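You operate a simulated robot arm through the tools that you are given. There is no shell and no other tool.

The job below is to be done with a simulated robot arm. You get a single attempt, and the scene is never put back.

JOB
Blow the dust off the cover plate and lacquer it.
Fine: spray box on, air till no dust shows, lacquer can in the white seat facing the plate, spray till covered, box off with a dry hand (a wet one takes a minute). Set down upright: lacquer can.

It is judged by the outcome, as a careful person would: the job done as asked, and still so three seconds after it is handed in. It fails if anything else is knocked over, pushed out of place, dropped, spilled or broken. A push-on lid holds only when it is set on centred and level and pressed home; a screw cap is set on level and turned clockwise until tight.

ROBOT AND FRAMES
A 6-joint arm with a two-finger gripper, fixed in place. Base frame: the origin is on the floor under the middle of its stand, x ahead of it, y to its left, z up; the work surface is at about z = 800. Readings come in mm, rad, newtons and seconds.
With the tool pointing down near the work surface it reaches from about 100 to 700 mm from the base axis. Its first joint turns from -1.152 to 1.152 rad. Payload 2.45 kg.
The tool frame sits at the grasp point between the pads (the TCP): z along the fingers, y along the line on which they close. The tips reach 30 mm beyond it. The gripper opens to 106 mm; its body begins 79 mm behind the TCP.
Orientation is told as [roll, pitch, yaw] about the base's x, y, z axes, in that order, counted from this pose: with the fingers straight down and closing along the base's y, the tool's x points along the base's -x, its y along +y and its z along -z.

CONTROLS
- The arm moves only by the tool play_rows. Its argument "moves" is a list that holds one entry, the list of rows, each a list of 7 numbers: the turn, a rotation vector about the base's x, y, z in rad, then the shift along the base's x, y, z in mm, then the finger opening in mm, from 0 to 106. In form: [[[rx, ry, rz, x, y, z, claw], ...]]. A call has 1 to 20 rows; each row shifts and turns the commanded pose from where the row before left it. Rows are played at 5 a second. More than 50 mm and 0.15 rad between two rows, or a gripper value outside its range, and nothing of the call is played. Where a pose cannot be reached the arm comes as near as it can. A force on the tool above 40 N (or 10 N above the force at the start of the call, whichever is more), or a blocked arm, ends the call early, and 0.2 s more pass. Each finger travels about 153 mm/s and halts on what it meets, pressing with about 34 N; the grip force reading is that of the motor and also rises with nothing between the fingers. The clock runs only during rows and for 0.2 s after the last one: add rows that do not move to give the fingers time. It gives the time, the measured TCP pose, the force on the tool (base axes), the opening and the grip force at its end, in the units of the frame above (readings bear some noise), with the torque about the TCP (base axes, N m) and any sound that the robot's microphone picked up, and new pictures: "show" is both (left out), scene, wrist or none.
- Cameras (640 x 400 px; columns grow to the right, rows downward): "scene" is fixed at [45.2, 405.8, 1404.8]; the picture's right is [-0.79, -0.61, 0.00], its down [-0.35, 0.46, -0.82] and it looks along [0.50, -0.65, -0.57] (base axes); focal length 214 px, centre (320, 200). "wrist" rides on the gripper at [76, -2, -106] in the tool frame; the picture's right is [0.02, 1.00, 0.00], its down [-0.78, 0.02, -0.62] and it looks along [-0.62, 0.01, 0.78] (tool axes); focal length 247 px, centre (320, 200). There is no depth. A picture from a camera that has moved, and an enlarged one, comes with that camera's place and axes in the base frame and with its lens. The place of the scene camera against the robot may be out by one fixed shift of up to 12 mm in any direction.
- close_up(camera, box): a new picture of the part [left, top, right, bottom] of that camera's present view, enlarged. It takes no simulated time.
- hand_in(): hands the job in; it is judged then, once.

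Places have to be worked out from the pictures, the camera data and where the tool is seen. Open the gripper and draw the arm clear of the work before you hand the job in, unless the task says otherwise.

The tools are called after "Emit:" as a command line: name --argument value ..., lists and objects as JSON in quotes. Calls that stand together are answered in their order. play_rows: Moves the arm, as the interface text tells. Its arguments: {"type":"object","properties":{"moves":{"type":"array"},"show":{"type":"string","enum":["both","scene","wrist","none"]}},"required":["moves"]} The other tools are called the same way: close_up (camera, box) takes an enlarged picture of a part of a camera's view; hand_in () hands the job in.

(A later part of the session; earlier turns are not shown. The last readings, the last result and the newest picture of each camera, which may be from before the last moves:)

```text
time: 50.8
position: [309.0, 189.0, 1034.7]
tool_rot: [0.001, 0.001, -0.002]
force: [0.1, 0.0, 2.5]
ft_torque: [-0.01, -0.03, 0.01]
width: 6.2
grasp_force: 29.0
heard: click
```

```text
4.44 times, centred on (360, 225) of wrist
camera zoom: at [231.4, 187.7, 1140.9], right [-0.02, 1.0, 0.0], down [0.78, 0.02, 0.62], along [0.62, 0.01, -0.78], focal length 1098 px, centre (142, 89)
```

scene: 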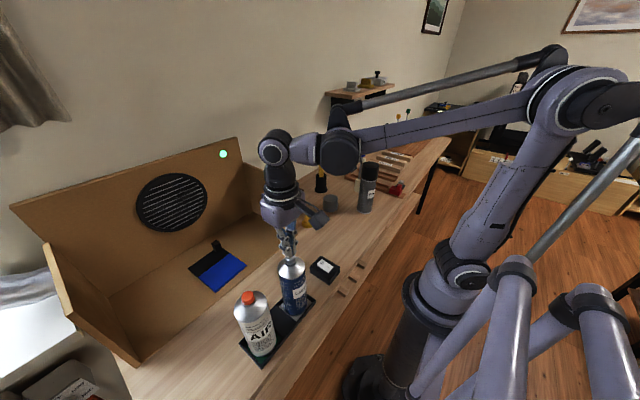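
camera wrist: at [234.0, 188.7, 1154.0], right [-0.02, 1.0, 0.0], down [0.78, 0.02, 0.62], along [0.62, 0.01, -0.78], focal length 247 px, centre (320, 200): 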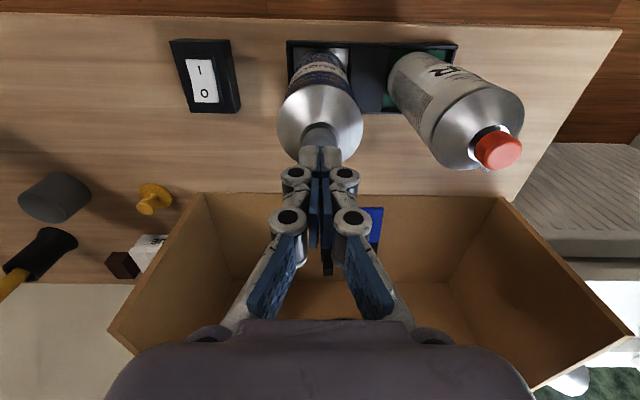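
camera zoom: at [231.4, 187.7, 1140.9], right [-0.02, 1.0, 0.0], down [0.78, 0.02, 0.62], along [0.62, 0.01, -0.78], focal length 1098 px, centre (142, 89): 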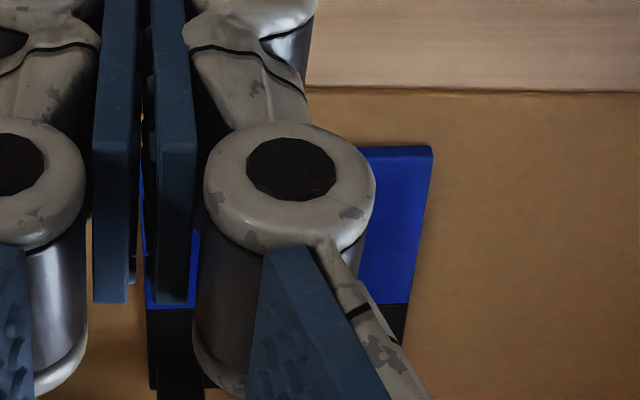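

The blue shows faint patches that may be the first lacquer. I'll enlarge the plate.

Emit:
close_up --camera "scene" --box '[200, 245, 250, 295]'

```text
8.00 times, centred on (225, 270) of scene
camera zoom: at [45.2, 405.8, 1404.8], right [-0.79, -0.61, 0.0], down [-0.35, 0.46, -0.82], along [0.5, -0.65, -0.57], focal length 1716 px, centre (1080, -360)
```

zoom: 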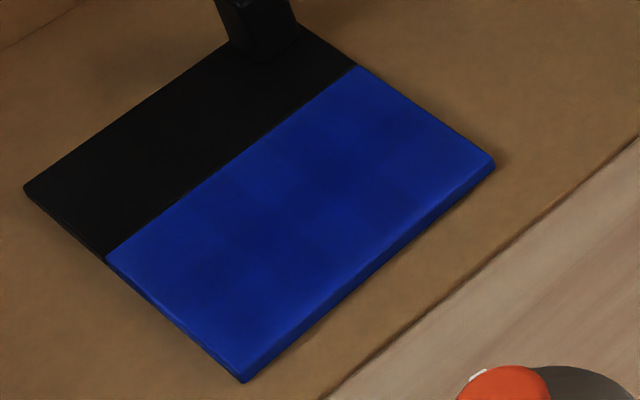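

The middle of the plate has darkened and the edges have not, so lacquer is landing. I'll hold for a second to see whether it keeps building or needs a new press.

Emit:
play_rows --moves '[[[0, 0, 0, 0, 0, 0, 0], [0, 0, 0, 0, 0, 0, 0], [0, 0, 0, 0, 0, 0, 0], [0, 0, 0, 0, 0, 0, 0]]]' --show "none"

Emit:
close_up --camera "scene" --box '[200, 245, 250, 295]'

```text
time: 51.8
position: [308.9, 189.4, 1034.4]
tool_rot: [-0.004, -0.001, -0.002]
force: [1.8, 1.1, 1.0]
ft_torque: [0.03, -0.03, 0.0]
width: 6.0
grasp_force: 29.0
```

```text
8.00 times, centred on (225, 270) of scene
camera zoom: at [45.2, 405.8, 1404.8], right [-0.79, -0.61, 0.0], down [-0.35, 0.46, -0.82], along [0.5, -0.65, -0.57], focal length 1716 px, centre (1080, -360)
```

zoom: 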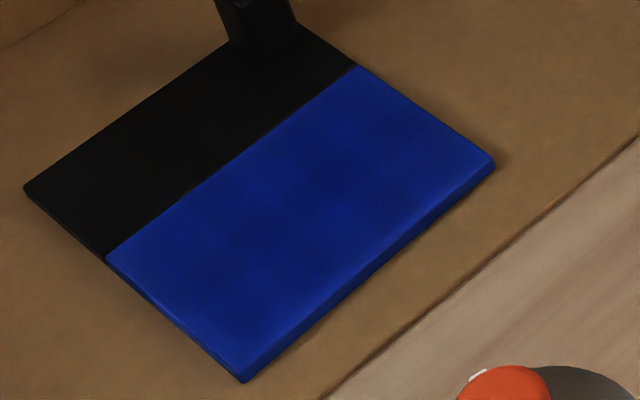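

It holds steady, so lacquer comes as one dose per press too. I'll let the button up and press once more.

Emit:
play_rows --moves '[[[0, 0, 0, 0, 0, 3, 0], [0, 0, 0, 0, 0, 3, 0], [0, 0, 0, 0, 0, 0, 0], [0, 0, 0, 0, 0, -3, 0], [0, 0, 0, 0, 0, -1.5, 0], [0, 0, 0, 0, 0, -1.5, 0], [0, 0, 0, 0, 0, 0, 0], [0, 0, 0, 0, 0, 0, 0]]]' --show "none"

Emit:
close_up --camera "scene" --box '[200, 245, 250, 295]'

```text
time: 53.6
position: [309.4, 189.9, 1035.7]
tool_rot: [-0.004, 0.001, -0.002]
force: [-0.4, 0.7, 1.8]
ft_torque: [0.0, -0.03, -0.01]
width: 5.7
grasp_force: 28.7
```

```text
8.00 times, centred on (225, 270) of scene
camera zoom: at [45.2, 405.8, 1404.8], right [-0.79, -0.61, 0.0], down [-0.35, 0.46, -0.82], along [0.5, -0.65, -0.57], focal length 1716 px, centre (1080, -360)
```

zoom: 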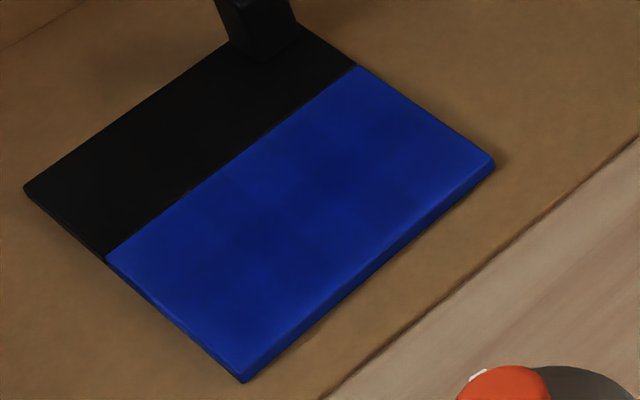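

No click this time, as the press was slightly too shallow. I'll go 1 mm deeper.

Emit:
play_rows --moves '[[[0, 0, 0, 0, 0, -0.6, 0], [0, 0, 0, 0, 0, -0.6, 0], [0, 0, 0, 0, 0, 0, 0]]]' --show "none"

Emit:
close_up --camera "scene" --box '[200, 245, 250, 295]'

```text
time: 54.4
position: [307.3, 188.6, 1034.3]
tool_rot: [-0.001, 0.0, -0.001]
force: [0.4, 0.1, 1.7]
ft_torque: [0.04, -0.04, 0.01]
width: 6.1
grasp_force: 29.1
heard: click
```

```text
8.00 times, centred on (225, 270) of scene
camera zoom: at [45.2, 405.8, 1404.9], right [-0.79, -0.61, 0.0], down [-0.35, 0.46, -0.82], along [0.5, -0.65, -0.57], focal length 1716 px, centre (1080, -360)
```

zoom: 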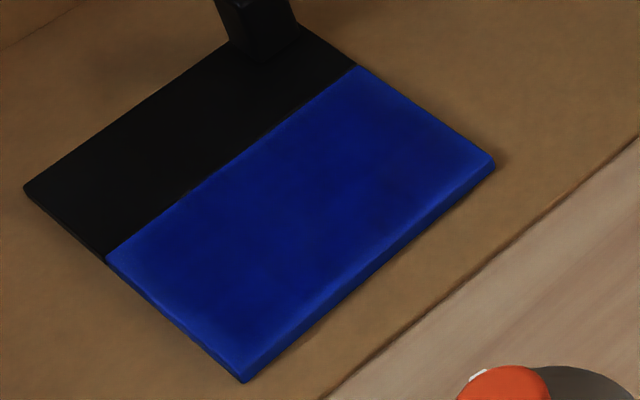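

Coverage has grown, but a lighter border remains along the front and left edges. I'll press again.

Emit:
play_rows --moves '[[[0, 0, 0, 0, 0, 3, 0], [0, 0, 0, 0, 0, 3, 0], [0, 0, 0, 0, 0, 0, 0], [0, 0, 0, 0, 0, -3, 0], [0, 0, 0, 0, 0, -1.5, 0], [0, 0, 0, 0, 0, -1.5, 0], [0, 0, 0, 0, 0, -0.6, 0], [0, 0, 0, 0, 0, 0, 0]]]' --show "none"

Emit:
close_up --camera "scene" --box '[200, 245, 250, 295]'

```text
time: 56.2
position: [307.4, 188.4, 1034.0]
tool_rot: [-0.001, 0.0, -0.002]
force: [-0.5, 0.9, 1.1]
ft_torque: [0.03, 0.01, 0.01]
width: 5.7
grasp_force: 28.2
heard: click
```

```text
8.00 times, centred on (225, 270) of scene
camera zoom: at [45.2, 405.8, 1404.8], right [-0.79, -0.61, 0.0], down [-0.35, 0.46, -0.82], along [0.5, -0.65, -0.57], focal length 1716 px, centre (1080, -360)
```

zoom: 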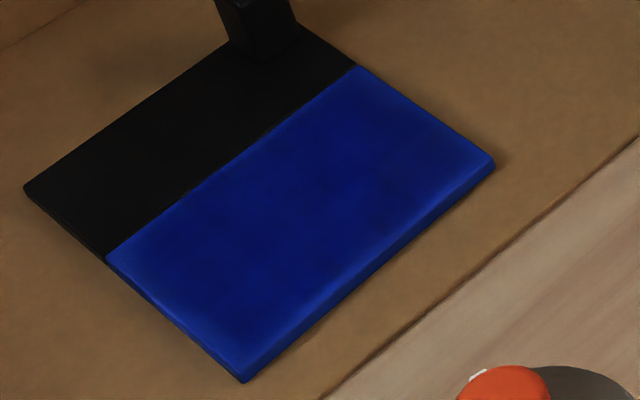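

It darkened a little more. I'll look tighter at the edges to judge the coverage.

Emit:
close_up --camera "scene" --box '[205, 252, 245, 294]'

Emit:
close_up --camera "scene" --box '[222, 252, 246, 270]'

Emit:
close_up --camera "scene" --box '[205, 270, 229, 294]'

```text
9.52 times, centred on (225, 273) of scene
camera zoom: at [45.2, 405.8, 1404.8], right [-0.79, -0.61, 0.0], down [-0.35, 0.46, -0.82], along [0.5, -0.65, -0.57], focal length 2043 px, centre (1225, -495)
```

zoom: 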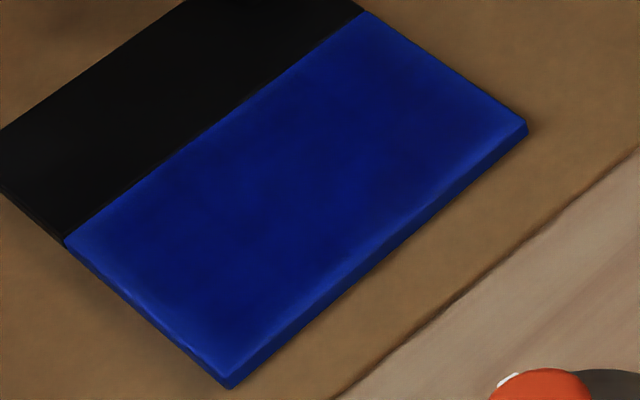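

```text
16.00 times, centred on (234, 261) of scene
camera zoom: at [45.2, 405.8, 1404.8], right [-0.79, -0.61, 0.0], down [-0.35, 0.46, -0.82], along [0.5, -0.65, -0.57], focal length 3432 px, centre (1696, -776)
```

zoom: 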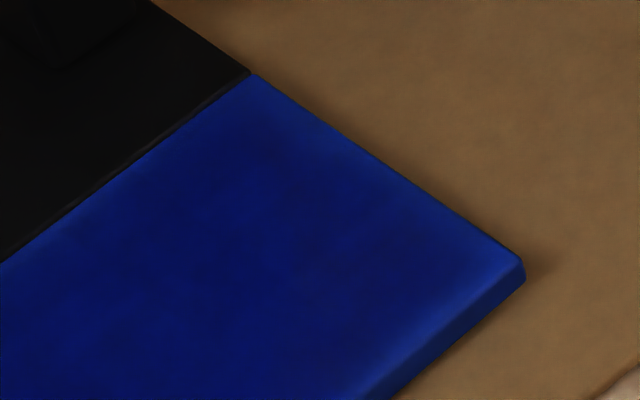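

```text
16.00 times, centred on (217, 282) of scene
camera zoom: at [45.2, 405.8, 1404.8], right [-0.79, -0.61, 0.0], down [-0.35, 0.46, -0.82], along [0.5, -0.65, -0.57], focal length 3432 px, centre (1968, -1112)
```

zoom: 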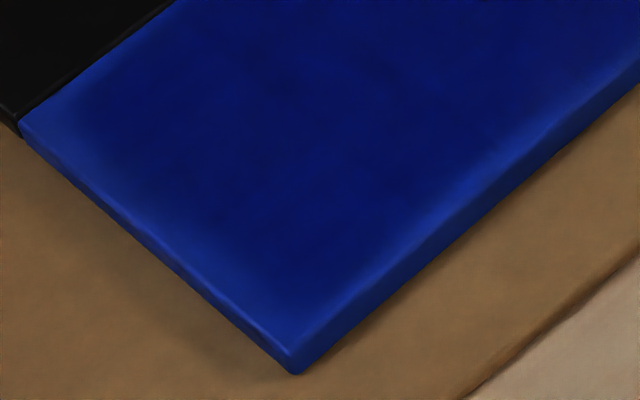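

There is still some mottling and a lighter left and bottom border. I'll give one more press and compare.

Emit:
play_rows --moves '[[[0, 0, 0, 0, 0, 3, 0], [0, 0, 0, 0, 0, 3, 0], [0, 0, 0, 0, 0, 0, 0], [0, 0, 0, 0, 0, -3, 0], [0, 0, 0, 0, 0, -1.5, 0], [0, 0, 0, 0, 0, -1.5, 0], [0, 0, 0, 0, 0, -0.6, 0], [0, 0, 0, 0, 0, 0, 0]]]' --show "none"

Emit:
close_up --camera "scene" --box '[205, 252, 245, 294]'

Emit:
close_up --camera "scene" --box '[222, 252, 246, 270]'

Emit:
close_up --camera "scene" --box '[205, 270, 229, 294]'

```text
time: 58.0
position: [309.3, 188.4, 1034.0]
tool_rot: [-0.002, -0.001, -0.002]
force: [0.3, -0.5, 2.5]
ft_torque: [-0.01, -0.03, -0.01]
width: 6.0
grasp_force: 28.5
heard: click
```

```text
9.52 times, centred on (225, 273) of scene
camera zoom: at [45.2, 405.8, 1404.8], right [-0.79, -0.61, 0.0], down [-0.35, 0.46, -0.82], along [0.5, -0.65, -0.57], focal length 2043 px, centre (1225, -495)
```

zoom: 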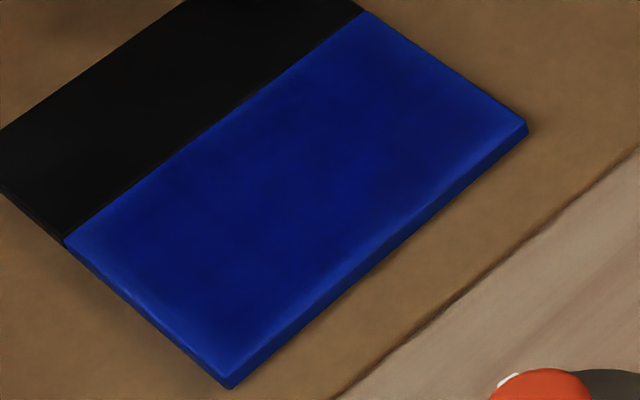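

```text
16.00 times, centred on (234, 261) of scene
camera zoom: at [45.2, 405.8, 1404.8], right [-0.79, -0.61, 0.0], down [-0.35, 0.46, -0.82], along [0.5, -0.65, -0.57], focal length 3432 px, centre (1696, -776)
```

zoom: 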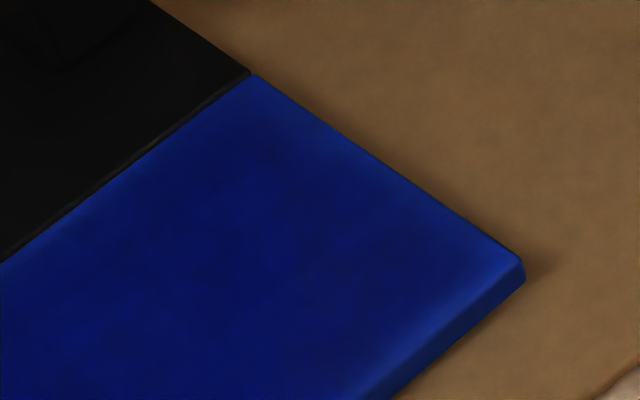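

```text
16.00 times, centred on (217, 282) of scene
camera zoom: at [45.2, 405.8, 1404.8], right [-0.79, -0.61, 0.0], down [-0.35, 0.46, -0.82], along [0.5, -0.65, -0.57], focal length 3432 px, centre (1968, -1112)
```

zoom: 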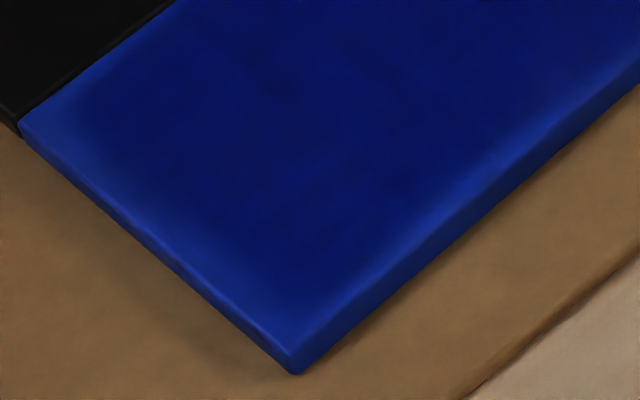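

The last press changed almost nothing, which suggests it is saturated, but I want a better look at the edges. I'll lift off and bring the wrist camera closer to the plate from the side.

Emit:
play_rows --moves '[[[0, 0, 0, 0, 0, 3, 0], [0, 0, 0, 0, 0, 20, 0], [0, 0, 0, 0, 0, 40, 0], [0, 0, 0, 0, 0, 40, 0], [0, 0, 0, 35, -20, 10, 0], [0, 0, 0, 40, -20, 0, 0], [0, 0, 0, 40, -20, 0, 0], [0, 0, 0, 40, -20, 0, 0], [0, 0, 0, 0, 0, 0, 0], [0, 0, 0, 0, 0, 0, 0]]]' --show "both"

Emit:
close_up --camera "wrist" --box '[340, 90, 460, 180]'

Emit:
close_up --camera "scene" --box '[205, 252, 245, 294]'

```text
time: 60.2
position: [461.6, 105.3, 1144.9]
tool_rot: [-0.003, 0.0, -0.002]
force: [-0.7, -0.2, 0.8]
ft_torque: [0.03, -0.02, 0.01]
width: 0.0
grasp_force: 29.2
camera wrist: at [385.3, 104.6, 1251.5], right [-0.02, 1.0, 0.0], down [0.78, 0.02, 0.62], along [0.62, 0.01, -0.78], focal length 247 px, centre (320, 200)
```

scene: 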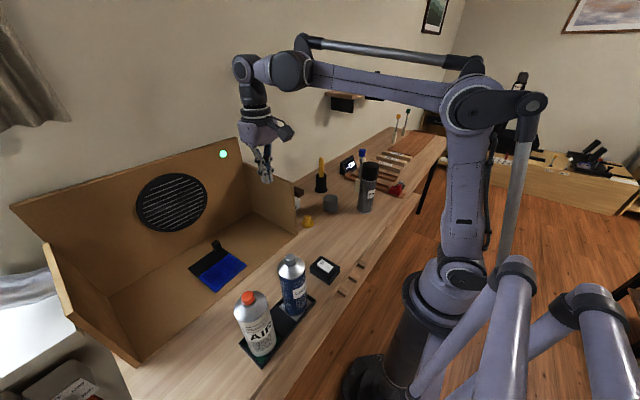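
wrist: 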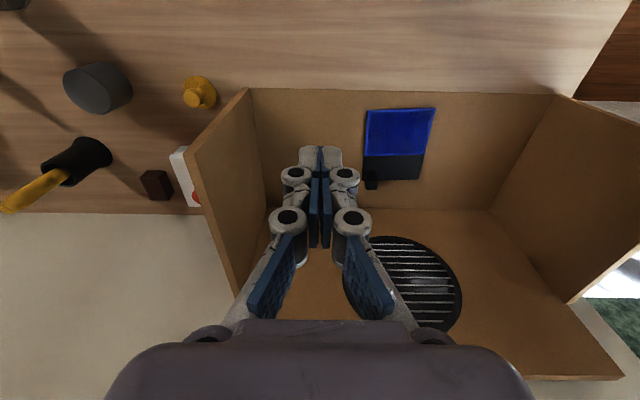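

```text
4.44 times, centred on (400, 135) of wrist
camera zoom: at [385.3, 104.6, 1251.5], right [-0.02, 1.0, 0.0], down [0.78, 0.02, 0.62], along [0.62, 0.01, -0.78], focal length 1098 px, centre (-36, 489)
```

zoom: 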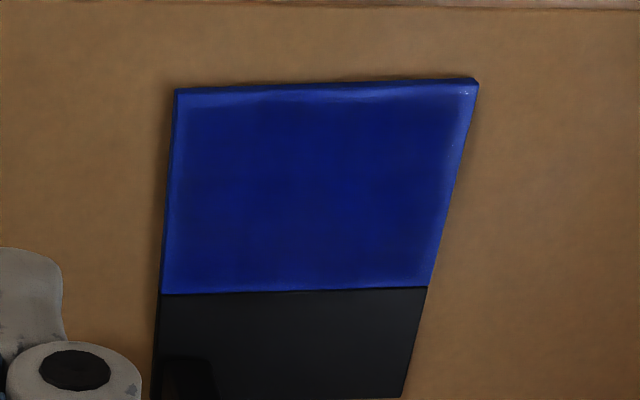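

```text
9.52 times, centred on (225, 273) of scene
camera zoom: at [45.2, 405.8, 1404.8], right [-0.79, -0.61, 0.0], down [-0.35, 0.46, -0.82], along [0.5, -0.65, -0.57], focal length 2043 px, centre (1225, -495)
```

zoom: 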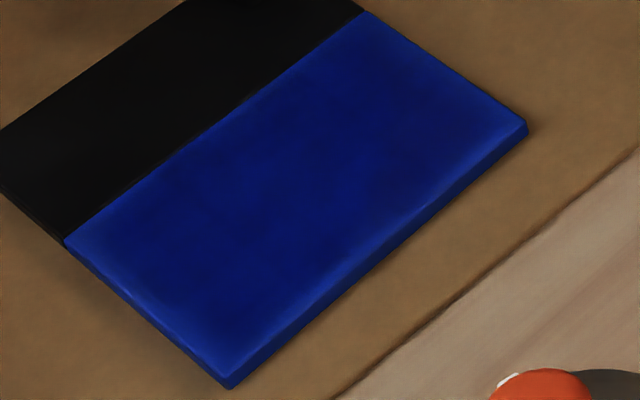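

From above, the coat looks uniformly dark across the face with only a thin even rim at the edges. I'll enlarge once more to be sure no bare patch remains.

Emit:
close_up --camera "wrist" --box '[362, 104, 410, 134]'

Emit:
close_up --camera "wrist" --box '[396, 104, 444, 134]'

Emit:
close_up --camera "wrist" --box '[360, 130, 440, 180]'

```text
13.33 times, centred on (386, 119) of wrist
camera zoom: at [385.3, 104.6, 1251.5], right [-0.02, 1.0, 0.0], down [0.78, 0.02, 0.62], along [0.62, 0.01, -0.78], focal length 3293 px, centre (-560, 1280)
```

zoom: 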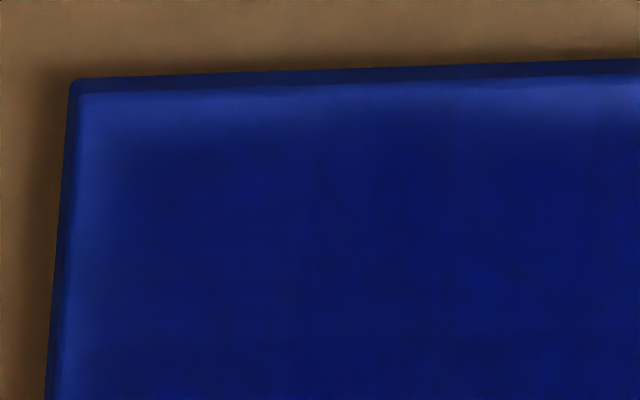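

```text
13.33 times, centred on (420, 119) of wrist
camera zoom: at [385.3, 104.6, 1251.5], right [-0.02, 1.0, 0.0], down [0.78, 0.02, 0.62], along [0.62, 0.01, -0.78], focal length 3293 px, centre (-1013, 1280)
```

zoom: 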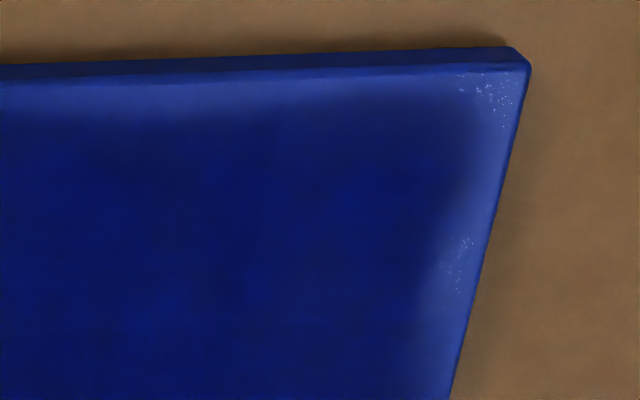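

```text
8.00 times, centred on (400, 155) of wrist
camera zoom: at [385.3, 104.6, 1251.5], right [-0.02, 1.0, 0.0], down [0.78, 0.02, 0.62], along [0.62, 0.01, -0.78], focal length 1976 px, centre (-320, 560)
```

zoom: 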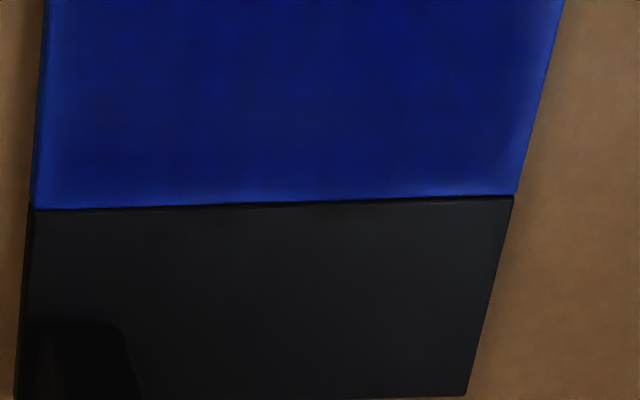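

The face is dark, but the border at the +y edge and front corner is lighter with a few fine specks, so it may still be thin there. I'll go back the same way for one more press and then compare from this same viewpoint.

Emit:
play_rows --moves '[[[0, 0, 0, -40, 20, 0, 0], [0, 0, 0, -40, 20, 0, 0], [0, 0, 0, -40, 20, 0, 0], [0, 0, 0, -35, 20, -10, 0], [0, 0, 0, 0, 0, 0, 0], [0, 0, 0, 0, 0, -40, 0], [0, 0, 0, 0, 0, -35, 0], [0, 0, 0, 0, 0, -15, 0], [0, 0, 0, 0, 0, 0, 0]]]' --show "wrist"

Emit:
close_up --camera "scene" --box '[250, 220, 330, 290]'

Emit:
close_up --camera "wrist" --box '[250, 90, 390, 190]'

```text
time: 62.2
position: [304.3, 190.3, 1045.6]
tool_rot: [-0.003, 0.0, -0.002]
force: [0.0, -0.3, -0.1]
ft_torque: [-0.01, 0.0, -0.04]
width: 0.0
grasp_force: 28.7
camera wrist: at [227.5, 189.7, 1151.4], right [-0.02, 1.0, 0.0], down [0.78, 0.02, 0.62], along [0.62, 0.01, -0.78], focal length 247 px, centre (320, 200)
```

wrist: 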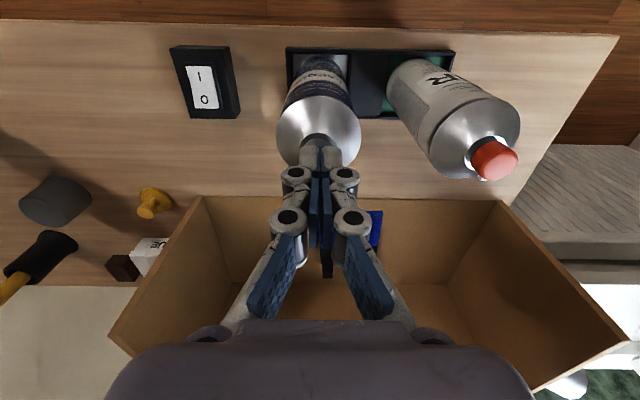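

```text
5.71 times, centred on (290, 255) of scene
camera zoom: at [45.2, 405.8, 1404.8], right [-0.79, -0.61, 0.0], down [-0.35, 0.46, -0.82], along [0.5, -0.65, -0.57], focal length 1226 px, centre (491, -114)
```

zoom: 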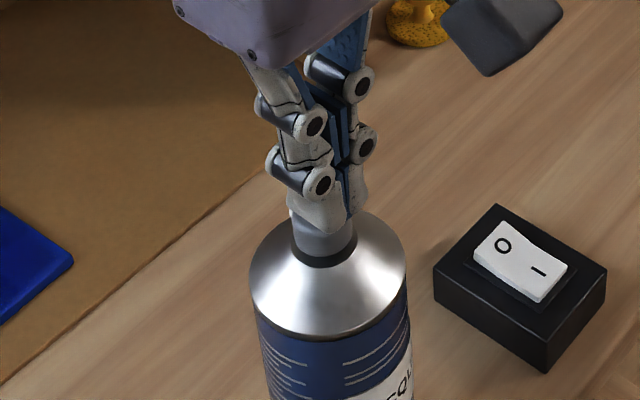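

```text
4.00 times, centred on (320, 140) of wrist
camera zoom: at [227.5, 189.7, 1151.4], right [-0.02, 1.0, 0.0], down [0.78, 0.02, 0.62], along [0.62, 0.01, -0.78], focal length 988 px, centre (320, 440)
```

zoom: 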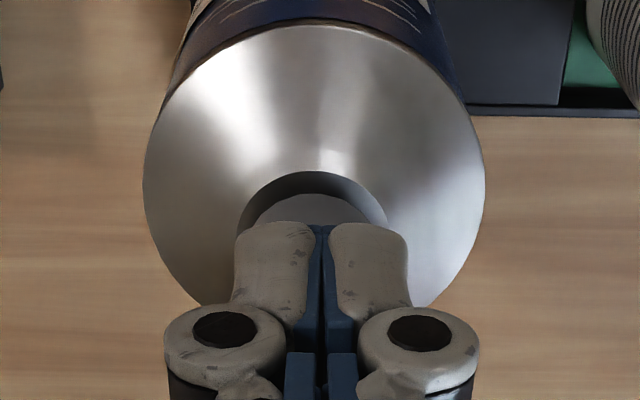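

The tool came back about 4–5 mm short in x (304 versus 309). I'll correct that over the button and press again in small steps.

Emit:
play_rows --moves '[[[0, 0, 0, 4, -1, 0, 0], [0, 0, 0, 0, 0, -4, 0], [0, 0, 0, 0, 0, -2, 0], [0, 0, 0, 0, 0, 0, 0]]]' --show "none"

Emit:
close_up --camera "scene" --box '[250, 220, 330, 290]'

Emit:
close_up --camera "wrist" --box '[250, 90, 390, 190]'

```text
time: 63.2
position: [309.1, 187.7, 1040.0]
tool_rot: [-0.002, 0.001, -0.003]
force: [1.1, -0.1, -0.8]
ft_torque: [-0.01, 0.0, -0.01]
width: 0.2
grasp_force: 28.7
```

```text
5.71 times, centred on (290, 255) of scene
camera zoom: at [45.2, 405.8, 1404.8], right [-0.79, -0.61, 0.0], down [-0.35, 0.46, -0.82], along [0.5, -0.65, -0.57], focal length 1226 px, centre (491, -114)
```

zoom: 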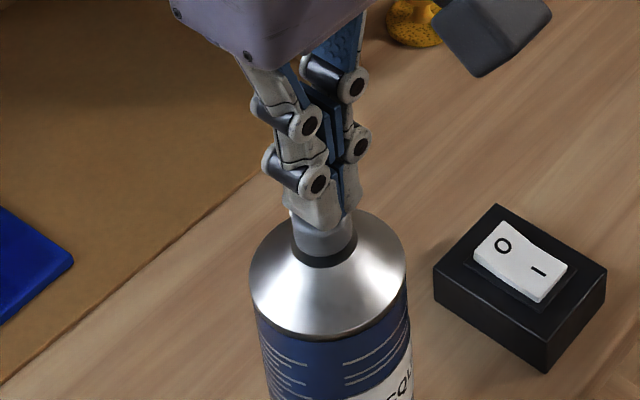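

```text
4.00 times, centred on (320, 140) of wrist
camera zoom: at [233.4, 186.9, 1145.5], right [-0.02, 1.0, 0.0], down [0.78, 0.02, 0.62], along [0.62, 0.01, -0.78], focal length 988 px, centre (320, 440)
```

zoom: 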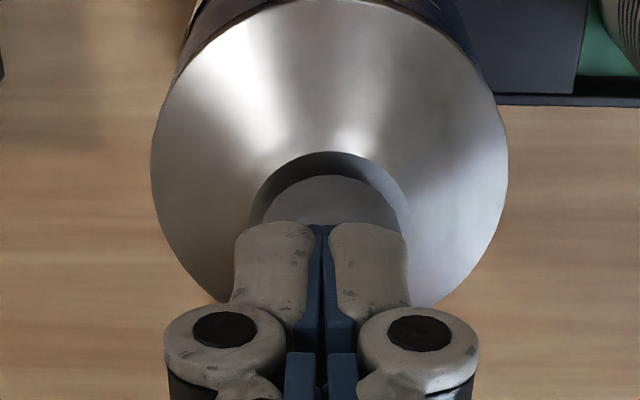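

The alignment is good in x and about 1.5 mm off in y. I'll correct that and press in 1 mm steps.

Emit:
play_rows --moves '[[[0, 0, 0, 0, 1.5, -2, 0], [0, 0, 0, 0, 0, -1.5, 0], [0, 0, 0, 0, 0, -1, 0], [0, 0, 0, 0, 0, -1, 0], [0, 0, 0, 0, 0, 0, 0]]]' --show "none"

```text
time: 64.4
position: [311.3, 188.2, 1034.8]
tool_rot: [-0.002, -0.001, -0.002]
force: [-0.1, 0.4, 2.6]
ft_torque: [0.01, 0.04, -0.01]
width: 6.1
grasp_force: 28.6
heard: click
```

The fifth press clicked. I'll lift off and go back to the same viewpoint near the plate to compare.

Emit:
play_rows --moves '[[[0, 0, 0, 0, 0, 3, 0], [0, 0, 0, 0, 0, 20, 0], [0, 0, 0, 0, 0, 40, 0], [0, 0, 0, 0, 0, 40, 0], [0, 0, 0, 35, -20, 10, 0], [0, 0, 0, 40, -20, 0, 0], [0, 0, 0, 40, -20, 0, 0], [0, 0, 0, 40, -20, 0, 0], [0, 0, 0, 0, 0, 0, 0], [0, 0, 0, 0, 0, 0, 0]]]' --show "both"

Emit:
close_up --camera "wrist" --box '[340, 90, 460, 180]'

Emit:
close_up --camera "wrist" --box '[396, 104, 444, 134]'

Emit:
close_up --camera "scene" --box '[205, 252, 245, 294]'

```text
time: 66.6
position: [471.6, 107.7, 1145.3]
tool_rot: [-0.003, 0.0, -0.002]
force: [-0.4, 0.6, 0.1]
ft_torque: [-0.02, 0.01, -0.01]
width: 0.2
grasp_force: 28.6
camera wrist: at [394.4, 105.8, 1251.1], right [-0.02, 1.0, 0.0], down [0.78, 0.02, 0.62], along [0.62, 0.01, -0.78], focal length 247 px, centre (320, 200)
```

scene: 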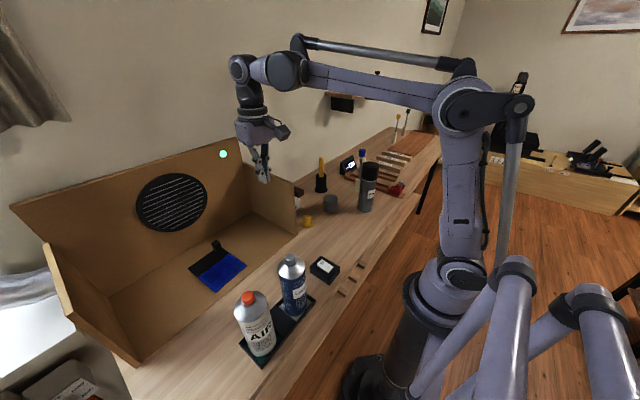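
wrist: 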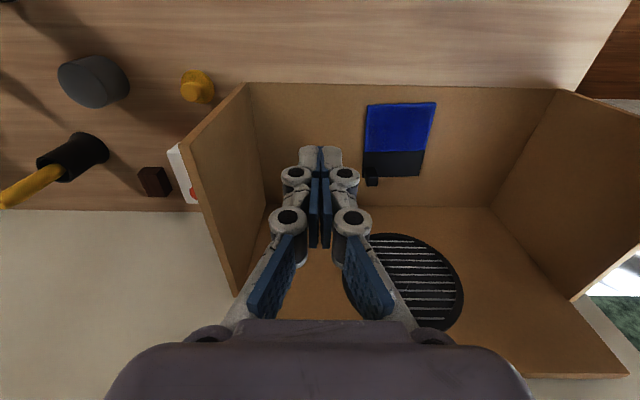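

```text
4.44 times, centred on (400, 135) of wrist
camera zoom: at [394.4, 105.8, 1251.1], right [-0.02, 1.0, 0.0], down [0.78, 0.02, 0.62], along [0.62, 0.01, -0.78], focal length 1098 px, centre (-36, 489)
```

zoom: 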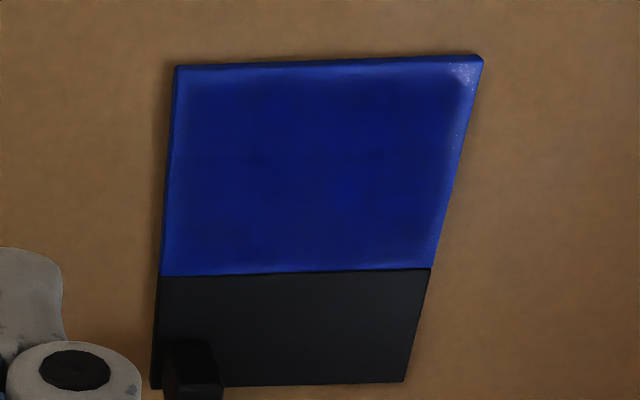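

```text
13.33 times, centred on (420, 119) of wrist
camera zoom: at [394.4, 105.8, 1251.1], right [-0.02, 1.0, 0.0], down [0.78, 0.02, 0.62], along [0.62, 0.01, -0.78], focal length 3293 px, centre (-1013, 1280)
```

zoom: 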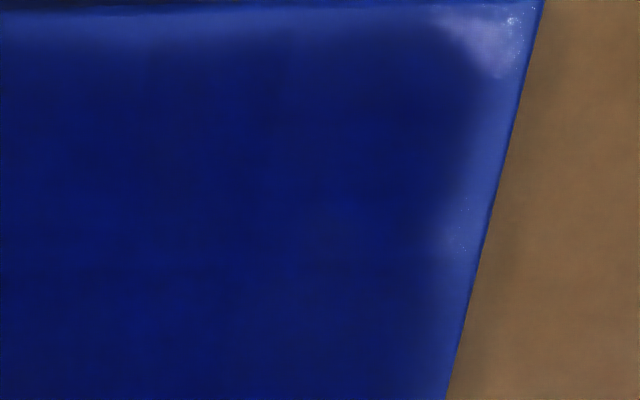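

```text
9.52 times, centred on (225, 273) of scene
camera zoom: at [45.2, 405.8, 1404.8], right [-0.79, -0.61, 0.0], down [-0.35, 0.46, -0.82], along [0.5, -0.65, -0.57], focal length 2043 px, centre (1225, -495)
```

zoom: 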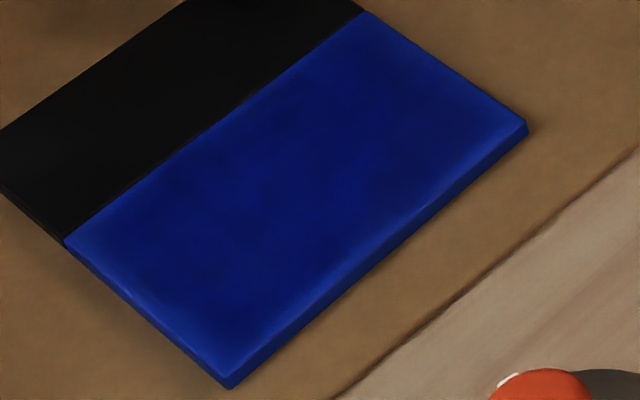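

The rim looks the same as before the fifth press and the specks read as gloss highlights, so the coat is complete and I'll stop spraying. The hand is wet since t≈64, so I'll move clear over the switch, staying well above it, and wait out more than a minute.

Emit:
play_rows --moves '[[[0, 0, 0, -35, -10, 0, 0], [0, 0, 0, -40, -15, 0, 0], [0, 0, 0, -40, -15, 0, 0], [0, 0, 0, -30, -15, 0, 0], [0, 0, 0, 0, -3, 0, 0], [0, 0, 0, 0, 0, 0, 0], [0, 0, 0, 0, 0, 0, 0], [0, 0, 0, 0, 0, 0, 0], [0, 0, 0, 0, 0, 0, 0], [0, 0, 0, 0, 0, 0, 0], [0, 0, 0, 0, 0, 0, 0], [0, 0, 0, 0, 0, 0, 0], [0, 0, 0, 0, 0, 0, 0], [0, 0, 0, 0, 0, 0, 0], [0, 0, 0, 0, 0, 0, 0], [0, 0, 0, 0, 0, 0, 0], [0, 0, 0, 0, 0, 0, 0], [0, 0, 0, 0, 0, 0, 0], [0, 0, 0, 0, 0, 0, 0], [0, 0, 0, 0, 0, 0, 0]]]' --show "both"

Emit:
close_up --camera "wrist" --box '[260, 120, 380, 260]'

Emit:
close_up --camera "scene" --box '[220, 240, 350, 370]'

```text
time: 70.8
position: [325.4, 50.3, 1146.4]
tool_rot: [-0.002, -0.001, -0.001]
force: [0.1, -0.2, 0.2]
ft_torque: [-0.01, 0.02, 0.02]
width: 0.0
grasp_force: 28.9
camera wrist: at [248.1, 49.6, 1253.5], right [-0.02, 1.0, 0.0], down [0.78, 0.02, 0.62], along [0.62, 0.01, -0.78], focal length 247 px, centre (320, 200)
```

scene: 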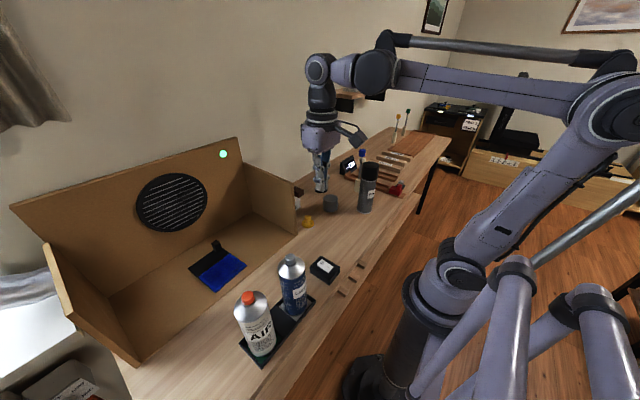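
wrist: 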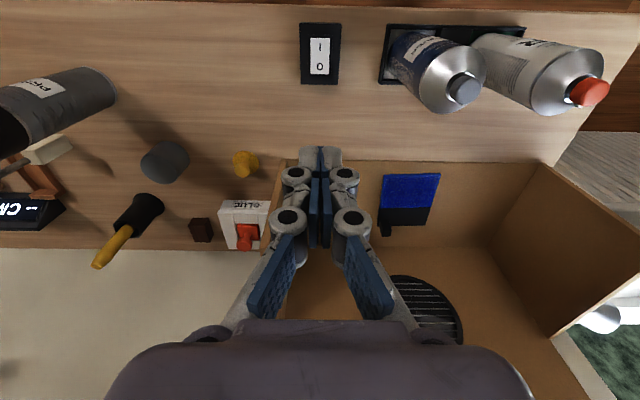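

```text
2.86 times, centred on (320, 190) of wrist
camera zoom: at [248.1, 49.6, 1253.5], right [-0.02, 1.0, 0.0], down [0.78, 0.02, 0.62], along [0.62, 0.01, -0.78], focal length 706 px, centre (320, 229)
```

zoom: 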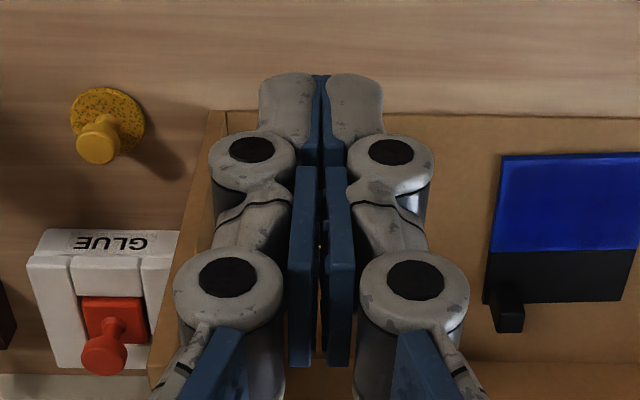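

```text
3.08 times, centred on (285, 305) of scene
camera zoom: at [45.2, 405.8, 1404.8], right [-0.79, -0.61, 0.0], down [-0.35, 0.46, -0.82], along [0.5, -0.65, -0.57], focal length 660 px, centre (428, -123)
```

zoom: 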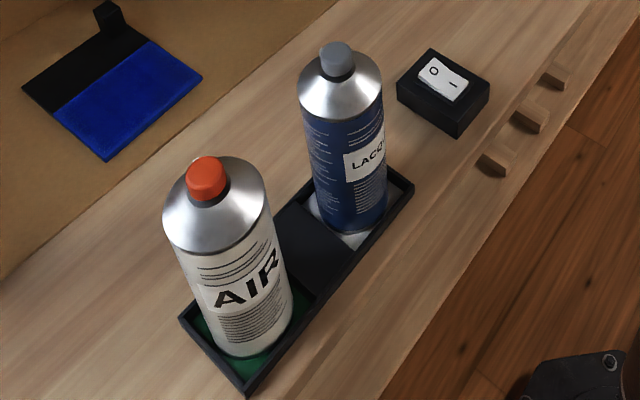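

Both cans stand upright in their seats. The plate looks brighter in this light, so I'll enlarge it to check the coat.

Emit:
close_up --camera "scene" --box '[200, 245, 250, 295]'

Emit:
close_up --camera "wrist" --box '[372, 165, 448, 215]'

```text
8.00 times, centred on (225, 270) of scene
camera zoom: at [45.2, 405.8, 1404.8], right [-0.79, -0.61, 0.0], down [-0.35, 0.46, -0.82], along [0.5, -0.65, -0.57], focal length 1716 px, centre (1080, -360)
```

zoom: 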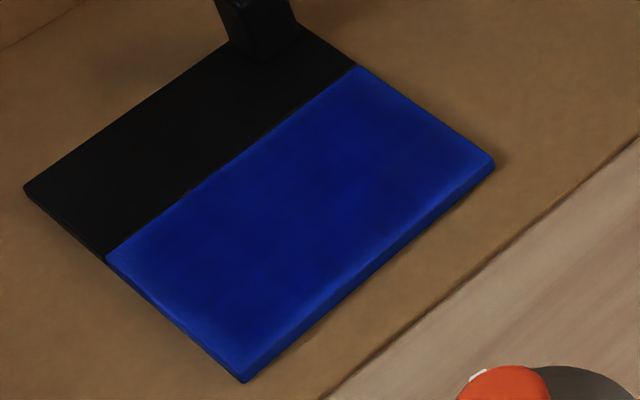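

```text
8.00 times, centred on (410, 190) of wrist
camera zoom: at [248.1, 49.6, 1253.5], right [-0.02, 1.0, 0.0], down [0.78, 0.02, 0.62], along [0.62, 0.01, -0.78], focal length 1976 px, centre (-400, 280)
```

zoom: 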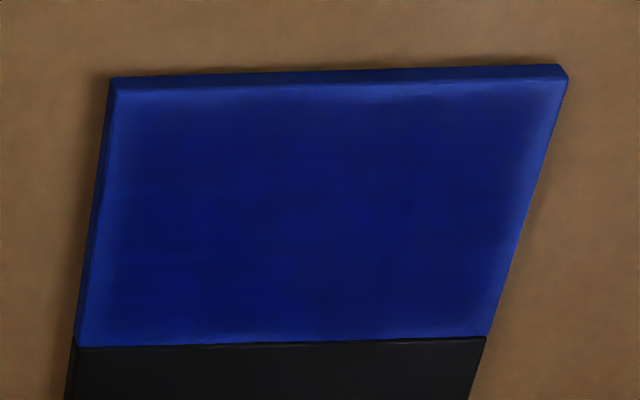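

The coat is an even film over the whole face, with all four corners filled in and only a soft rim. I'll now wait with the arm still so the hand dries (until past t≈128).

Emit:
play_rows --moves '[[[0, 0, 0, 0, 0, 0, 0], [0, 0, 0, 0, 0, 0, 0], [0, 0, 0, 0, 0, 0, 0], [0, 0, 0, 0, 0, 0, 0], [0, 0, 0, 0, 0, 0, 0], [0, 0, 0, 0, 0, 0, 0], [0, 0, 0, 0, 0, 0, 0], [0, 0, 0, 0, 0, 0, 0], [0, 0, 0, 0, 0, 0, 0], [0, 0, 0, 0, 0, 0, 0], [0, 0, 0, 0, 0, 0, 0], [0, 0, 0, 0, 0, 0, 0], [0, 0, 0, 0, 0, 0, 0], [0, 0, 0, 0, 0, 0, 0], [0, 0, 0, 0, 0, 0, 0], [0, 0, 0, 0, 0, 0, 0], [0, 0, 0, 0, 0, 0, 0], [0, 0, 0, 0, 0, 0, 0], [0, 0, 0, 0, 0, 0, 0], [0, 0, 0, 0, 0, 0, 0]]]' --show "none"

Emit:
play_rows --moves '[[[0, 0, 0, 0, 0, 0, 0], [0, 0, 0, 0, 0, 0, 0], [0, 0, 0, 0, 0, 0, 0], [0, 0, 0, 0, 0, 0, 0], [0, 0, 0, 0, 0, 0, 0], [0, 0, 0, 0, 0, 0, 0], [0, 0, 0, 0, 0, 0, 0], [0, 0, 0, 0, 0, 0, 0], [0, 0, 0, 0, 0, 0, 0], [0, 0, 0, 0, 0, 0, 0], [0, 0, 0, 0, 0, 0, 0], [0, 0, 0, 0, 0, 0, 0], [0, 0, 0, 0, 0, 0, 0], [0, 0, 0, 0, 0, 0, 0], [0, 0, 0, 0, 0, 0, 0], [0, 0, 0, 0, 0, 0, 0], [0, 0, 0, 0, 0, 0, 0], [0, 0, 0, 0, 0, 0, 0], [0, 0, 0, 0, 0, 0, 0], [0, 0, 0, 0, 0, 0, 0]]]' --show "none"

Emit:
play_rows --moves '[[[0, 0, 0, 0, 0, 0, 0], [0, 0, 0, 0, 0, 0, 0], [0, 0, 0, 0, 0, 0, 0], [0, 0, 0, 0, 0, 0, 0], [0, 0, 0, 0, 0, 0, 0], [0, 0, 0, 0, 0, 0, 0], [0, 0, 0, 0, 0, 0, 0], [0, 0, 0, 0, 0, 0, 0], [0, 0, 0, 0, 0, 0, 0], [0, 0, 0, 0, 0, 0, 0], [0, 0, 0, 0, 0, 0, 0], [0, 0, 0, 0, 0, 0, 0], [0, 0, 0, 0, 0, 0, 0], [0, 0, 0, 0, 0, 0, 0], [0, 0, 0, 0, 0, 0, 0], [0, 0, 0, 0, 0, 0, 0], [0, 0, 0, 0, 0, 0, 0], [0, 0, 0, 0, 0, 0, 0], [0, 0, 0, 0, 0, 0, 0], [0, 0, 0, 0, 0, 0, 0]]]' --show "none"

Emit:
play_rows --moves '[[[0, 0, 0, 0, 0, 0, 0], [0, 0, 0, 0, 0, 0, 0], [0, 0, 0, 0, 0, 0, 0], [0, 0, 0, 0, 0, 0, 0], [0, 0, 0, 0, 0, 0, 0], [0, 0, 0, 0, 0, 0, 0], [0, 0, 0, 0, 0, 0, 0], [0, 0, 0, 0, 0, 0, 0], [0, 0, 0, 0, 0, 0, 0], [0, 0, 0, 0, 0, 0, 0], [0, 0, 0, 0, 0, 0, 0], [0, 0, 0, 0, 0, 0, 0], [0, 0, 0, 0, 0, 0, 0], [0, 0, 0, 0, 0, 0, 0], [0, 0, 0, 0, 0, 0, 0], [0, 0, 0, 0, 0, 0, 0], [0, 0, 0, 0, 0, 0, 0], [0, 0, 0, 0, 0, 0, 0], [0, 0, 0, 0, 0, 0, 0], [0, 0, 0, 0, 0, 0, 0]]]' --show "none"

Emit:
play_rows --moves '[[[0, 0, 0, 0, 0, 0, 0], [0, 0, 0, 0, 0, 0, 0], [0, 0, 0, 0, 0, 0, 0], [0, 0, 0, 0, 0, 0, 0], [0, 0, 0, 0, 0, 0, 0], [0, 0, 0, 0, 0, 0, 0], [0, 0, 0, 0, 0, 0, 0], [0, 0, 0, 0, 0, 0, 0], [0, 0, 0, 0, 0, 0, 0], [0, 0, 0, 0, 0, 0, 0], [0, 0, 0, 0, 0, 0, 0], [0, 0, 0, 0, 0, 0, 0], [0, 0, 0, 0, 0, 0, 0], [0, 0, 0, 0, 0, 0, 0], [0, 0, 0, 0, 0, 0, 0], [0, 0, 0, 0, 0, 0, 0], [0, 0, 0, 0, 0, 0, 0], [0, 0, 0, 0, 0, 0, 0], [0, 0, 0, 0, 0, 0, 0], [0, 0, 0, 0, 0, 0, 0]]]' --show "scene"

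```text
time: 75.0
position: [325.0, 51.1, 1147.9]
tool_rot: [0.0, 0.0, -0.001]
force: [-1.1, 0.5, -0.2]
ft_torque: [-0.03, 0.04, 0.01]
width: 0.1
grasp_force: 28.7
```

```text
time: 79.2
position: [325.1, 51.3, 1148.5]
tool_rot: [-0.001, 0.001, -0.002]
force: [-0.3, 0.3, -0.1]
ft_torque: [-0.03, -0.05, 0.0]
width: 0.0
grasp_force: 28.6
```

```text
time: 83.4
position: [324.9, 49.7, 1147.8]
tool_rot: [-0.001, -0.001, -0.001]
force: [0.2, -0.4, -0.1]
ft_torque: [0.0, -0.04, 0.0]
width: 0.0
grasp_force: 28.2
```

```text
time: 87.6
position: [324.7, 49.9, 1147.8]
tool_rot: [-0.001, -0.001, -0.002]
force: [-0.3, -0.8, 0.1]
ft_torque: [0.0, -0.02, 0.01]
width: 0.0
grasp_force: 28.5
```

```text
time: 91.8
position: [324.1, 50.6, 1147.5]
tool_rot: [-0.002, 0.001, -0.002]
force: [-1.0, -0.3, -0.6]
ft_torque: [0.01, 0.01, 0.02]
width: 0.0
grasp_force: 28.7
```

scene: 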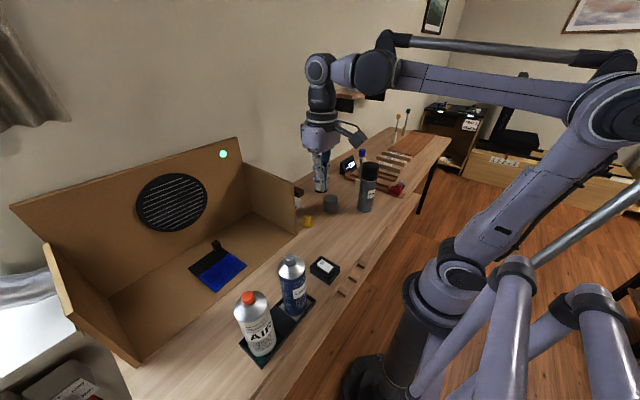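

At t=91.8 nothing has moved and the lamp is still on. I'll keep waiting for the hand to dry.

Emit:
play_rows --moves '[[[0, 0, 0, 0, 0, 0, 0], [0, 0, 0, 0, 0, 0, 0], [0, 0, 0, 0, 0, 0, 0], [0, 0, 0, 0, 0, 0, 0], [0, 0, 0, 0, 0, 0, 0], [0, 0, 0, 0, 0, 0, 0], [0, 0, 0, 0, 0, 0, 0], [0, 0, 0, 0, 0, 0, 0], [0, 0, 0, 0, 0, 0, 0], [0, 0, 0, 0, 0, 0, 0], [0, 0, 0, 0, 0, 0, 0], [0, 0, 0, 0, 0, 0, 0], [0, 0, 0, 0, 0, 0, 0], [0, 0, 0, 0, 0, 0, 0], [0, 0, 0, 0, 0, 0, 0], [0, 0, 0, 0, 0, 0, 0], [0, 0, 0, 0, 0, 0, 0], [0, 0, 0, 0, 0, 0, 0], [0, 0, 0, 0, 0, 0, 0], [0, 0, 0, 0, 0, 0, 0]]]' --show "none"

Emit:
play_rows --moves '[[[0, 0, 0, 0, 0, 0, 0], [0, 0, 0, 0, 0, 0, 0], [0, 0, 0, 0, 0, 0, 0], [0, 0, 0, 0, 0, 0, 0], [0, 0, 0, 0, 0, 0, 0], [0, 0, 0, 0, 0, 0, 0], [0, 0, 0, 0, 0, 0, 0], [0, 0, 0, 0, 0, 0, 0], [0, 0, 0, 0, 0, 0, 0], [0, 0, 0, 0, 0, 0, 0], [0, 0, 0, 0, 0, 0, 0], [0, 0, 0, 0, 0, 0, 0], [0, 0, 0, 0, 0, 0, 0], [0, 0, 0, 0, 0, 0, 0], [0, 0, 0, 0, 0, 0, 0], [0, 0, 0, 0, 0, 0, 0], [0, 0, 0, 0, 0, 0, 0], [0, 0, 0, 0, 0, 0, 0], [0, 0, 0, 0, 0, 0, 0], [0, 0, 0, 0, 0, 0, 0]]]' --show "none"

Emit:
play_rows --moves '[[[0, 0, 0, 0, 0, 0, 0], [0, 0, 0, 0, 0, 0, 0], [0, 0, 0, 0, 0, 0, 0], [0, 0, 0, 0, 0, 0, 0], [0, 0, 0, 0, 0, 0, 0], [0, 0, 0, 0, 0, 0, 0], [0, 0, 0, 0, 0, 0, 0], [0, 0, 0, 0, 0, 0, 0], [0, 0, 0, 0, 0, 0, 0], [0, 0, 0, 0, 0, 0, 0], [0, 0, 0, 0, 0, 0, 0], [0, 0, 0, 0, 0, 0, 0], [0, 0, 0, 0, 0, 0, 0], [0, 0, 0, 0, 0, 0, 0], [0, 0, 0, 0, 0, 0, 0], [0, 0, 0, 0, 0, 0, 0], [0, 0, 0, 0, 0, 0, 0], [0, 0, 0, 0, 0, 0, 0], [0, 0, 0, 0, 0, 0, 0], [0, 0, 0, 0, 0, 0, 0]]]' --show "none"

Emit:
play_rows --moves '[[[0, 0, 0, 0, 0, 0, 0], [0, 0, 0, 0, 0, 0, 0], [0, 0, 0, 0, 0, 0, 0], [0, 0, 0, 0, 0, 0, 0], [0, 0, 0, 0, 0, 0, 0], [0, 0, 0, 0, 0, 0, 0], [0, 0, 0, 0, 0, 0, 0], [0, 0, 0, 0, 0, 0, 0], [0, 0, 0, 0, 0, 0, 0], [0, 0, 0, 0, 0, 0, 0], [0, 0, 0, 0, 0, 0, 0], [0, 0, 0, 0, 0, 0, 0], [0, 0, 0, 0, 0, 0, 0], [0, 0, 0, 0, 0, 0, 0], [0, 0, 0, 0, 0, 0, 0], [0, 0, 0, 0, 0, 0, 0], [0, 0, 0, 0, 0, 0, 0], [0, 0, 0, 0, 0, 0, 0], [0, 0, 0, 0, 0, 0, 0], [0, 0, 0, 0, 0, 0, 0]]]' --show "none"

Emit:
play_rows --moves '[[[0, 0, 0, 0, 0, 0, 0], [0, 0, 0, 0, 0, 0, 0], [0, 0, 0, 0, 0, 0, 0], [0, 0, 0, 0, 0, 0, 0], [0, 0, 0, 0, 0, 0, 0], [0, 0, 0, 0, 0, 0, 0], [0, 0, 0, 0, 0, 0, 0], [0, 0, 0, 0, 0, 0, 0], [0, 0, 0, 0, 0, 0, 0], [0, 0, 0, 0, 0, 0, 0], [0, 0, 0, 0, 0, 0, 0], [0, 0, 0, 0, 0, 0, 0], [0, 0, 0, 0, 0, 0, 0], [0, 0, 0, 0, 0, 0, 0], [0, 0, 0, 0, 0, 0, 0], [0, 0, 0, 0, 0, 0, 0], [0, 0, 0, 0, 0, 0, 0], [0, 0, 0, 0, 0, 0, 0], [0, 0, 0, 0, 0, 0, 0], [0, 0, 0, 0, 0, 0, 0]]]' --show "none"

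Emit:
play_rows --moves '[[[0, 0, 0, 0, 0, 0, 0], [0, 0, 0, 0, 0, 0, 0], [0, 0, 0, 0, 0, 0, 0], [0, 0, 0, 0, 0, 0, 0], [0, 0, 0, 0, 0, 0, 0], [0, 0, 0, 0, 0, 0, 0], [0, 0, 0, 0, 0, 0, 0], [0, 0, 0, 0, 0, 0, 0], [0, 0, 0, 0, 0, 0, 0], [0, 0, 0, 0, 0, 0, 0], [0, 0, 0, 0, 0, 0, 0], [0, 0, 0, 0, 0, 0, 0], [0, 0, 0, 0, 0, 0, 0], [0, 0, 0, 0, 0, 0, 0], [0, 0, 0, 0, 0, 0, 0], [0, 0, 0, 0, 0, 0, 0], [0, 0, 0, 0, 0, 0, 0], [0, 0, 0, 0, 0, 0, 0], [0, 0, 0, 0, 0, 0, 0], [0, 0, 0, 0, 0, 0, 0]]]' --show "scene"

```text
time: 96.0
position: [324.7, 50.2, 1148.5]
tool_rot: [-0.001, 0.0, -0.003]
force: [0.8, 0.3, -1.0]
ft_torque: [-0.02, -0.01, 0.04]
width: 0.2
grasp_force: 29.0
```

```text
time: 100.2
position: [324.8, 51.0, 1147.4]
tool_rot: [-0.002, 0.0, -0.001]
force: [-0.7, 0.2, -0.5]
ft_torque: [-0.01, -0.03, 0.01]
width: 0.0
grasp_force: 28.9
```

```text
time: 104.4
position: [324.4, 51.1, 1148.2]
tool_rot: [-0.003, 0.0, -0.002]
force: [0.7, 0.3, -0.4]
ft_torque: [0.04, 0.01, -0.03]
width: 0.1
grasp_force: 28.1
```

```text
time: 108.6
position: [324.0, 51.1, 1146.6]
tool_rot: [-0.001, 0.0, -0.002]
force: [0.1, -1.1, 0.3]
ft_torque: [0.01, -0.01, -0.01]
width: 0.0
grasp_force: 29.1
```

```text
time: 112.8
position: [326.0, 51.5, 1146.9]
tool_rot: [-0.001, -0.001, -0.001]
force: [0.3, 0.0, 0.1]
ft_torque: [0.0, 0.0, 0.01]
width: 0.0
grasp_force: 28.7
```

```text
time: 117.0
position: [324.6, 50.3, 1147.8]
tool_rot: [-0.002, 0.0, -0.004]
force: [-0.4, 0.5, 1.6]
ft_torque: [0.0, 0.02, 0.05]
width: 0.1
grasp_force: 28.9
```

scene: 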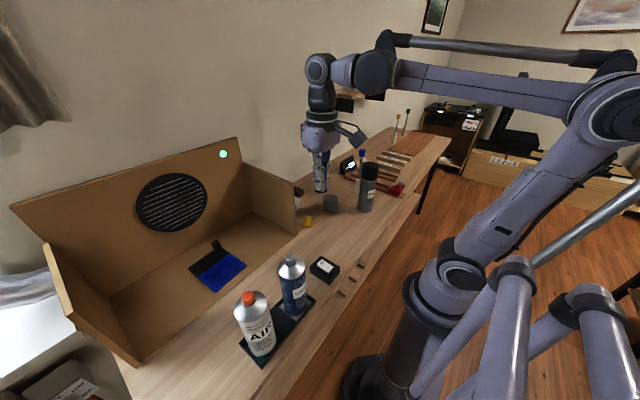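

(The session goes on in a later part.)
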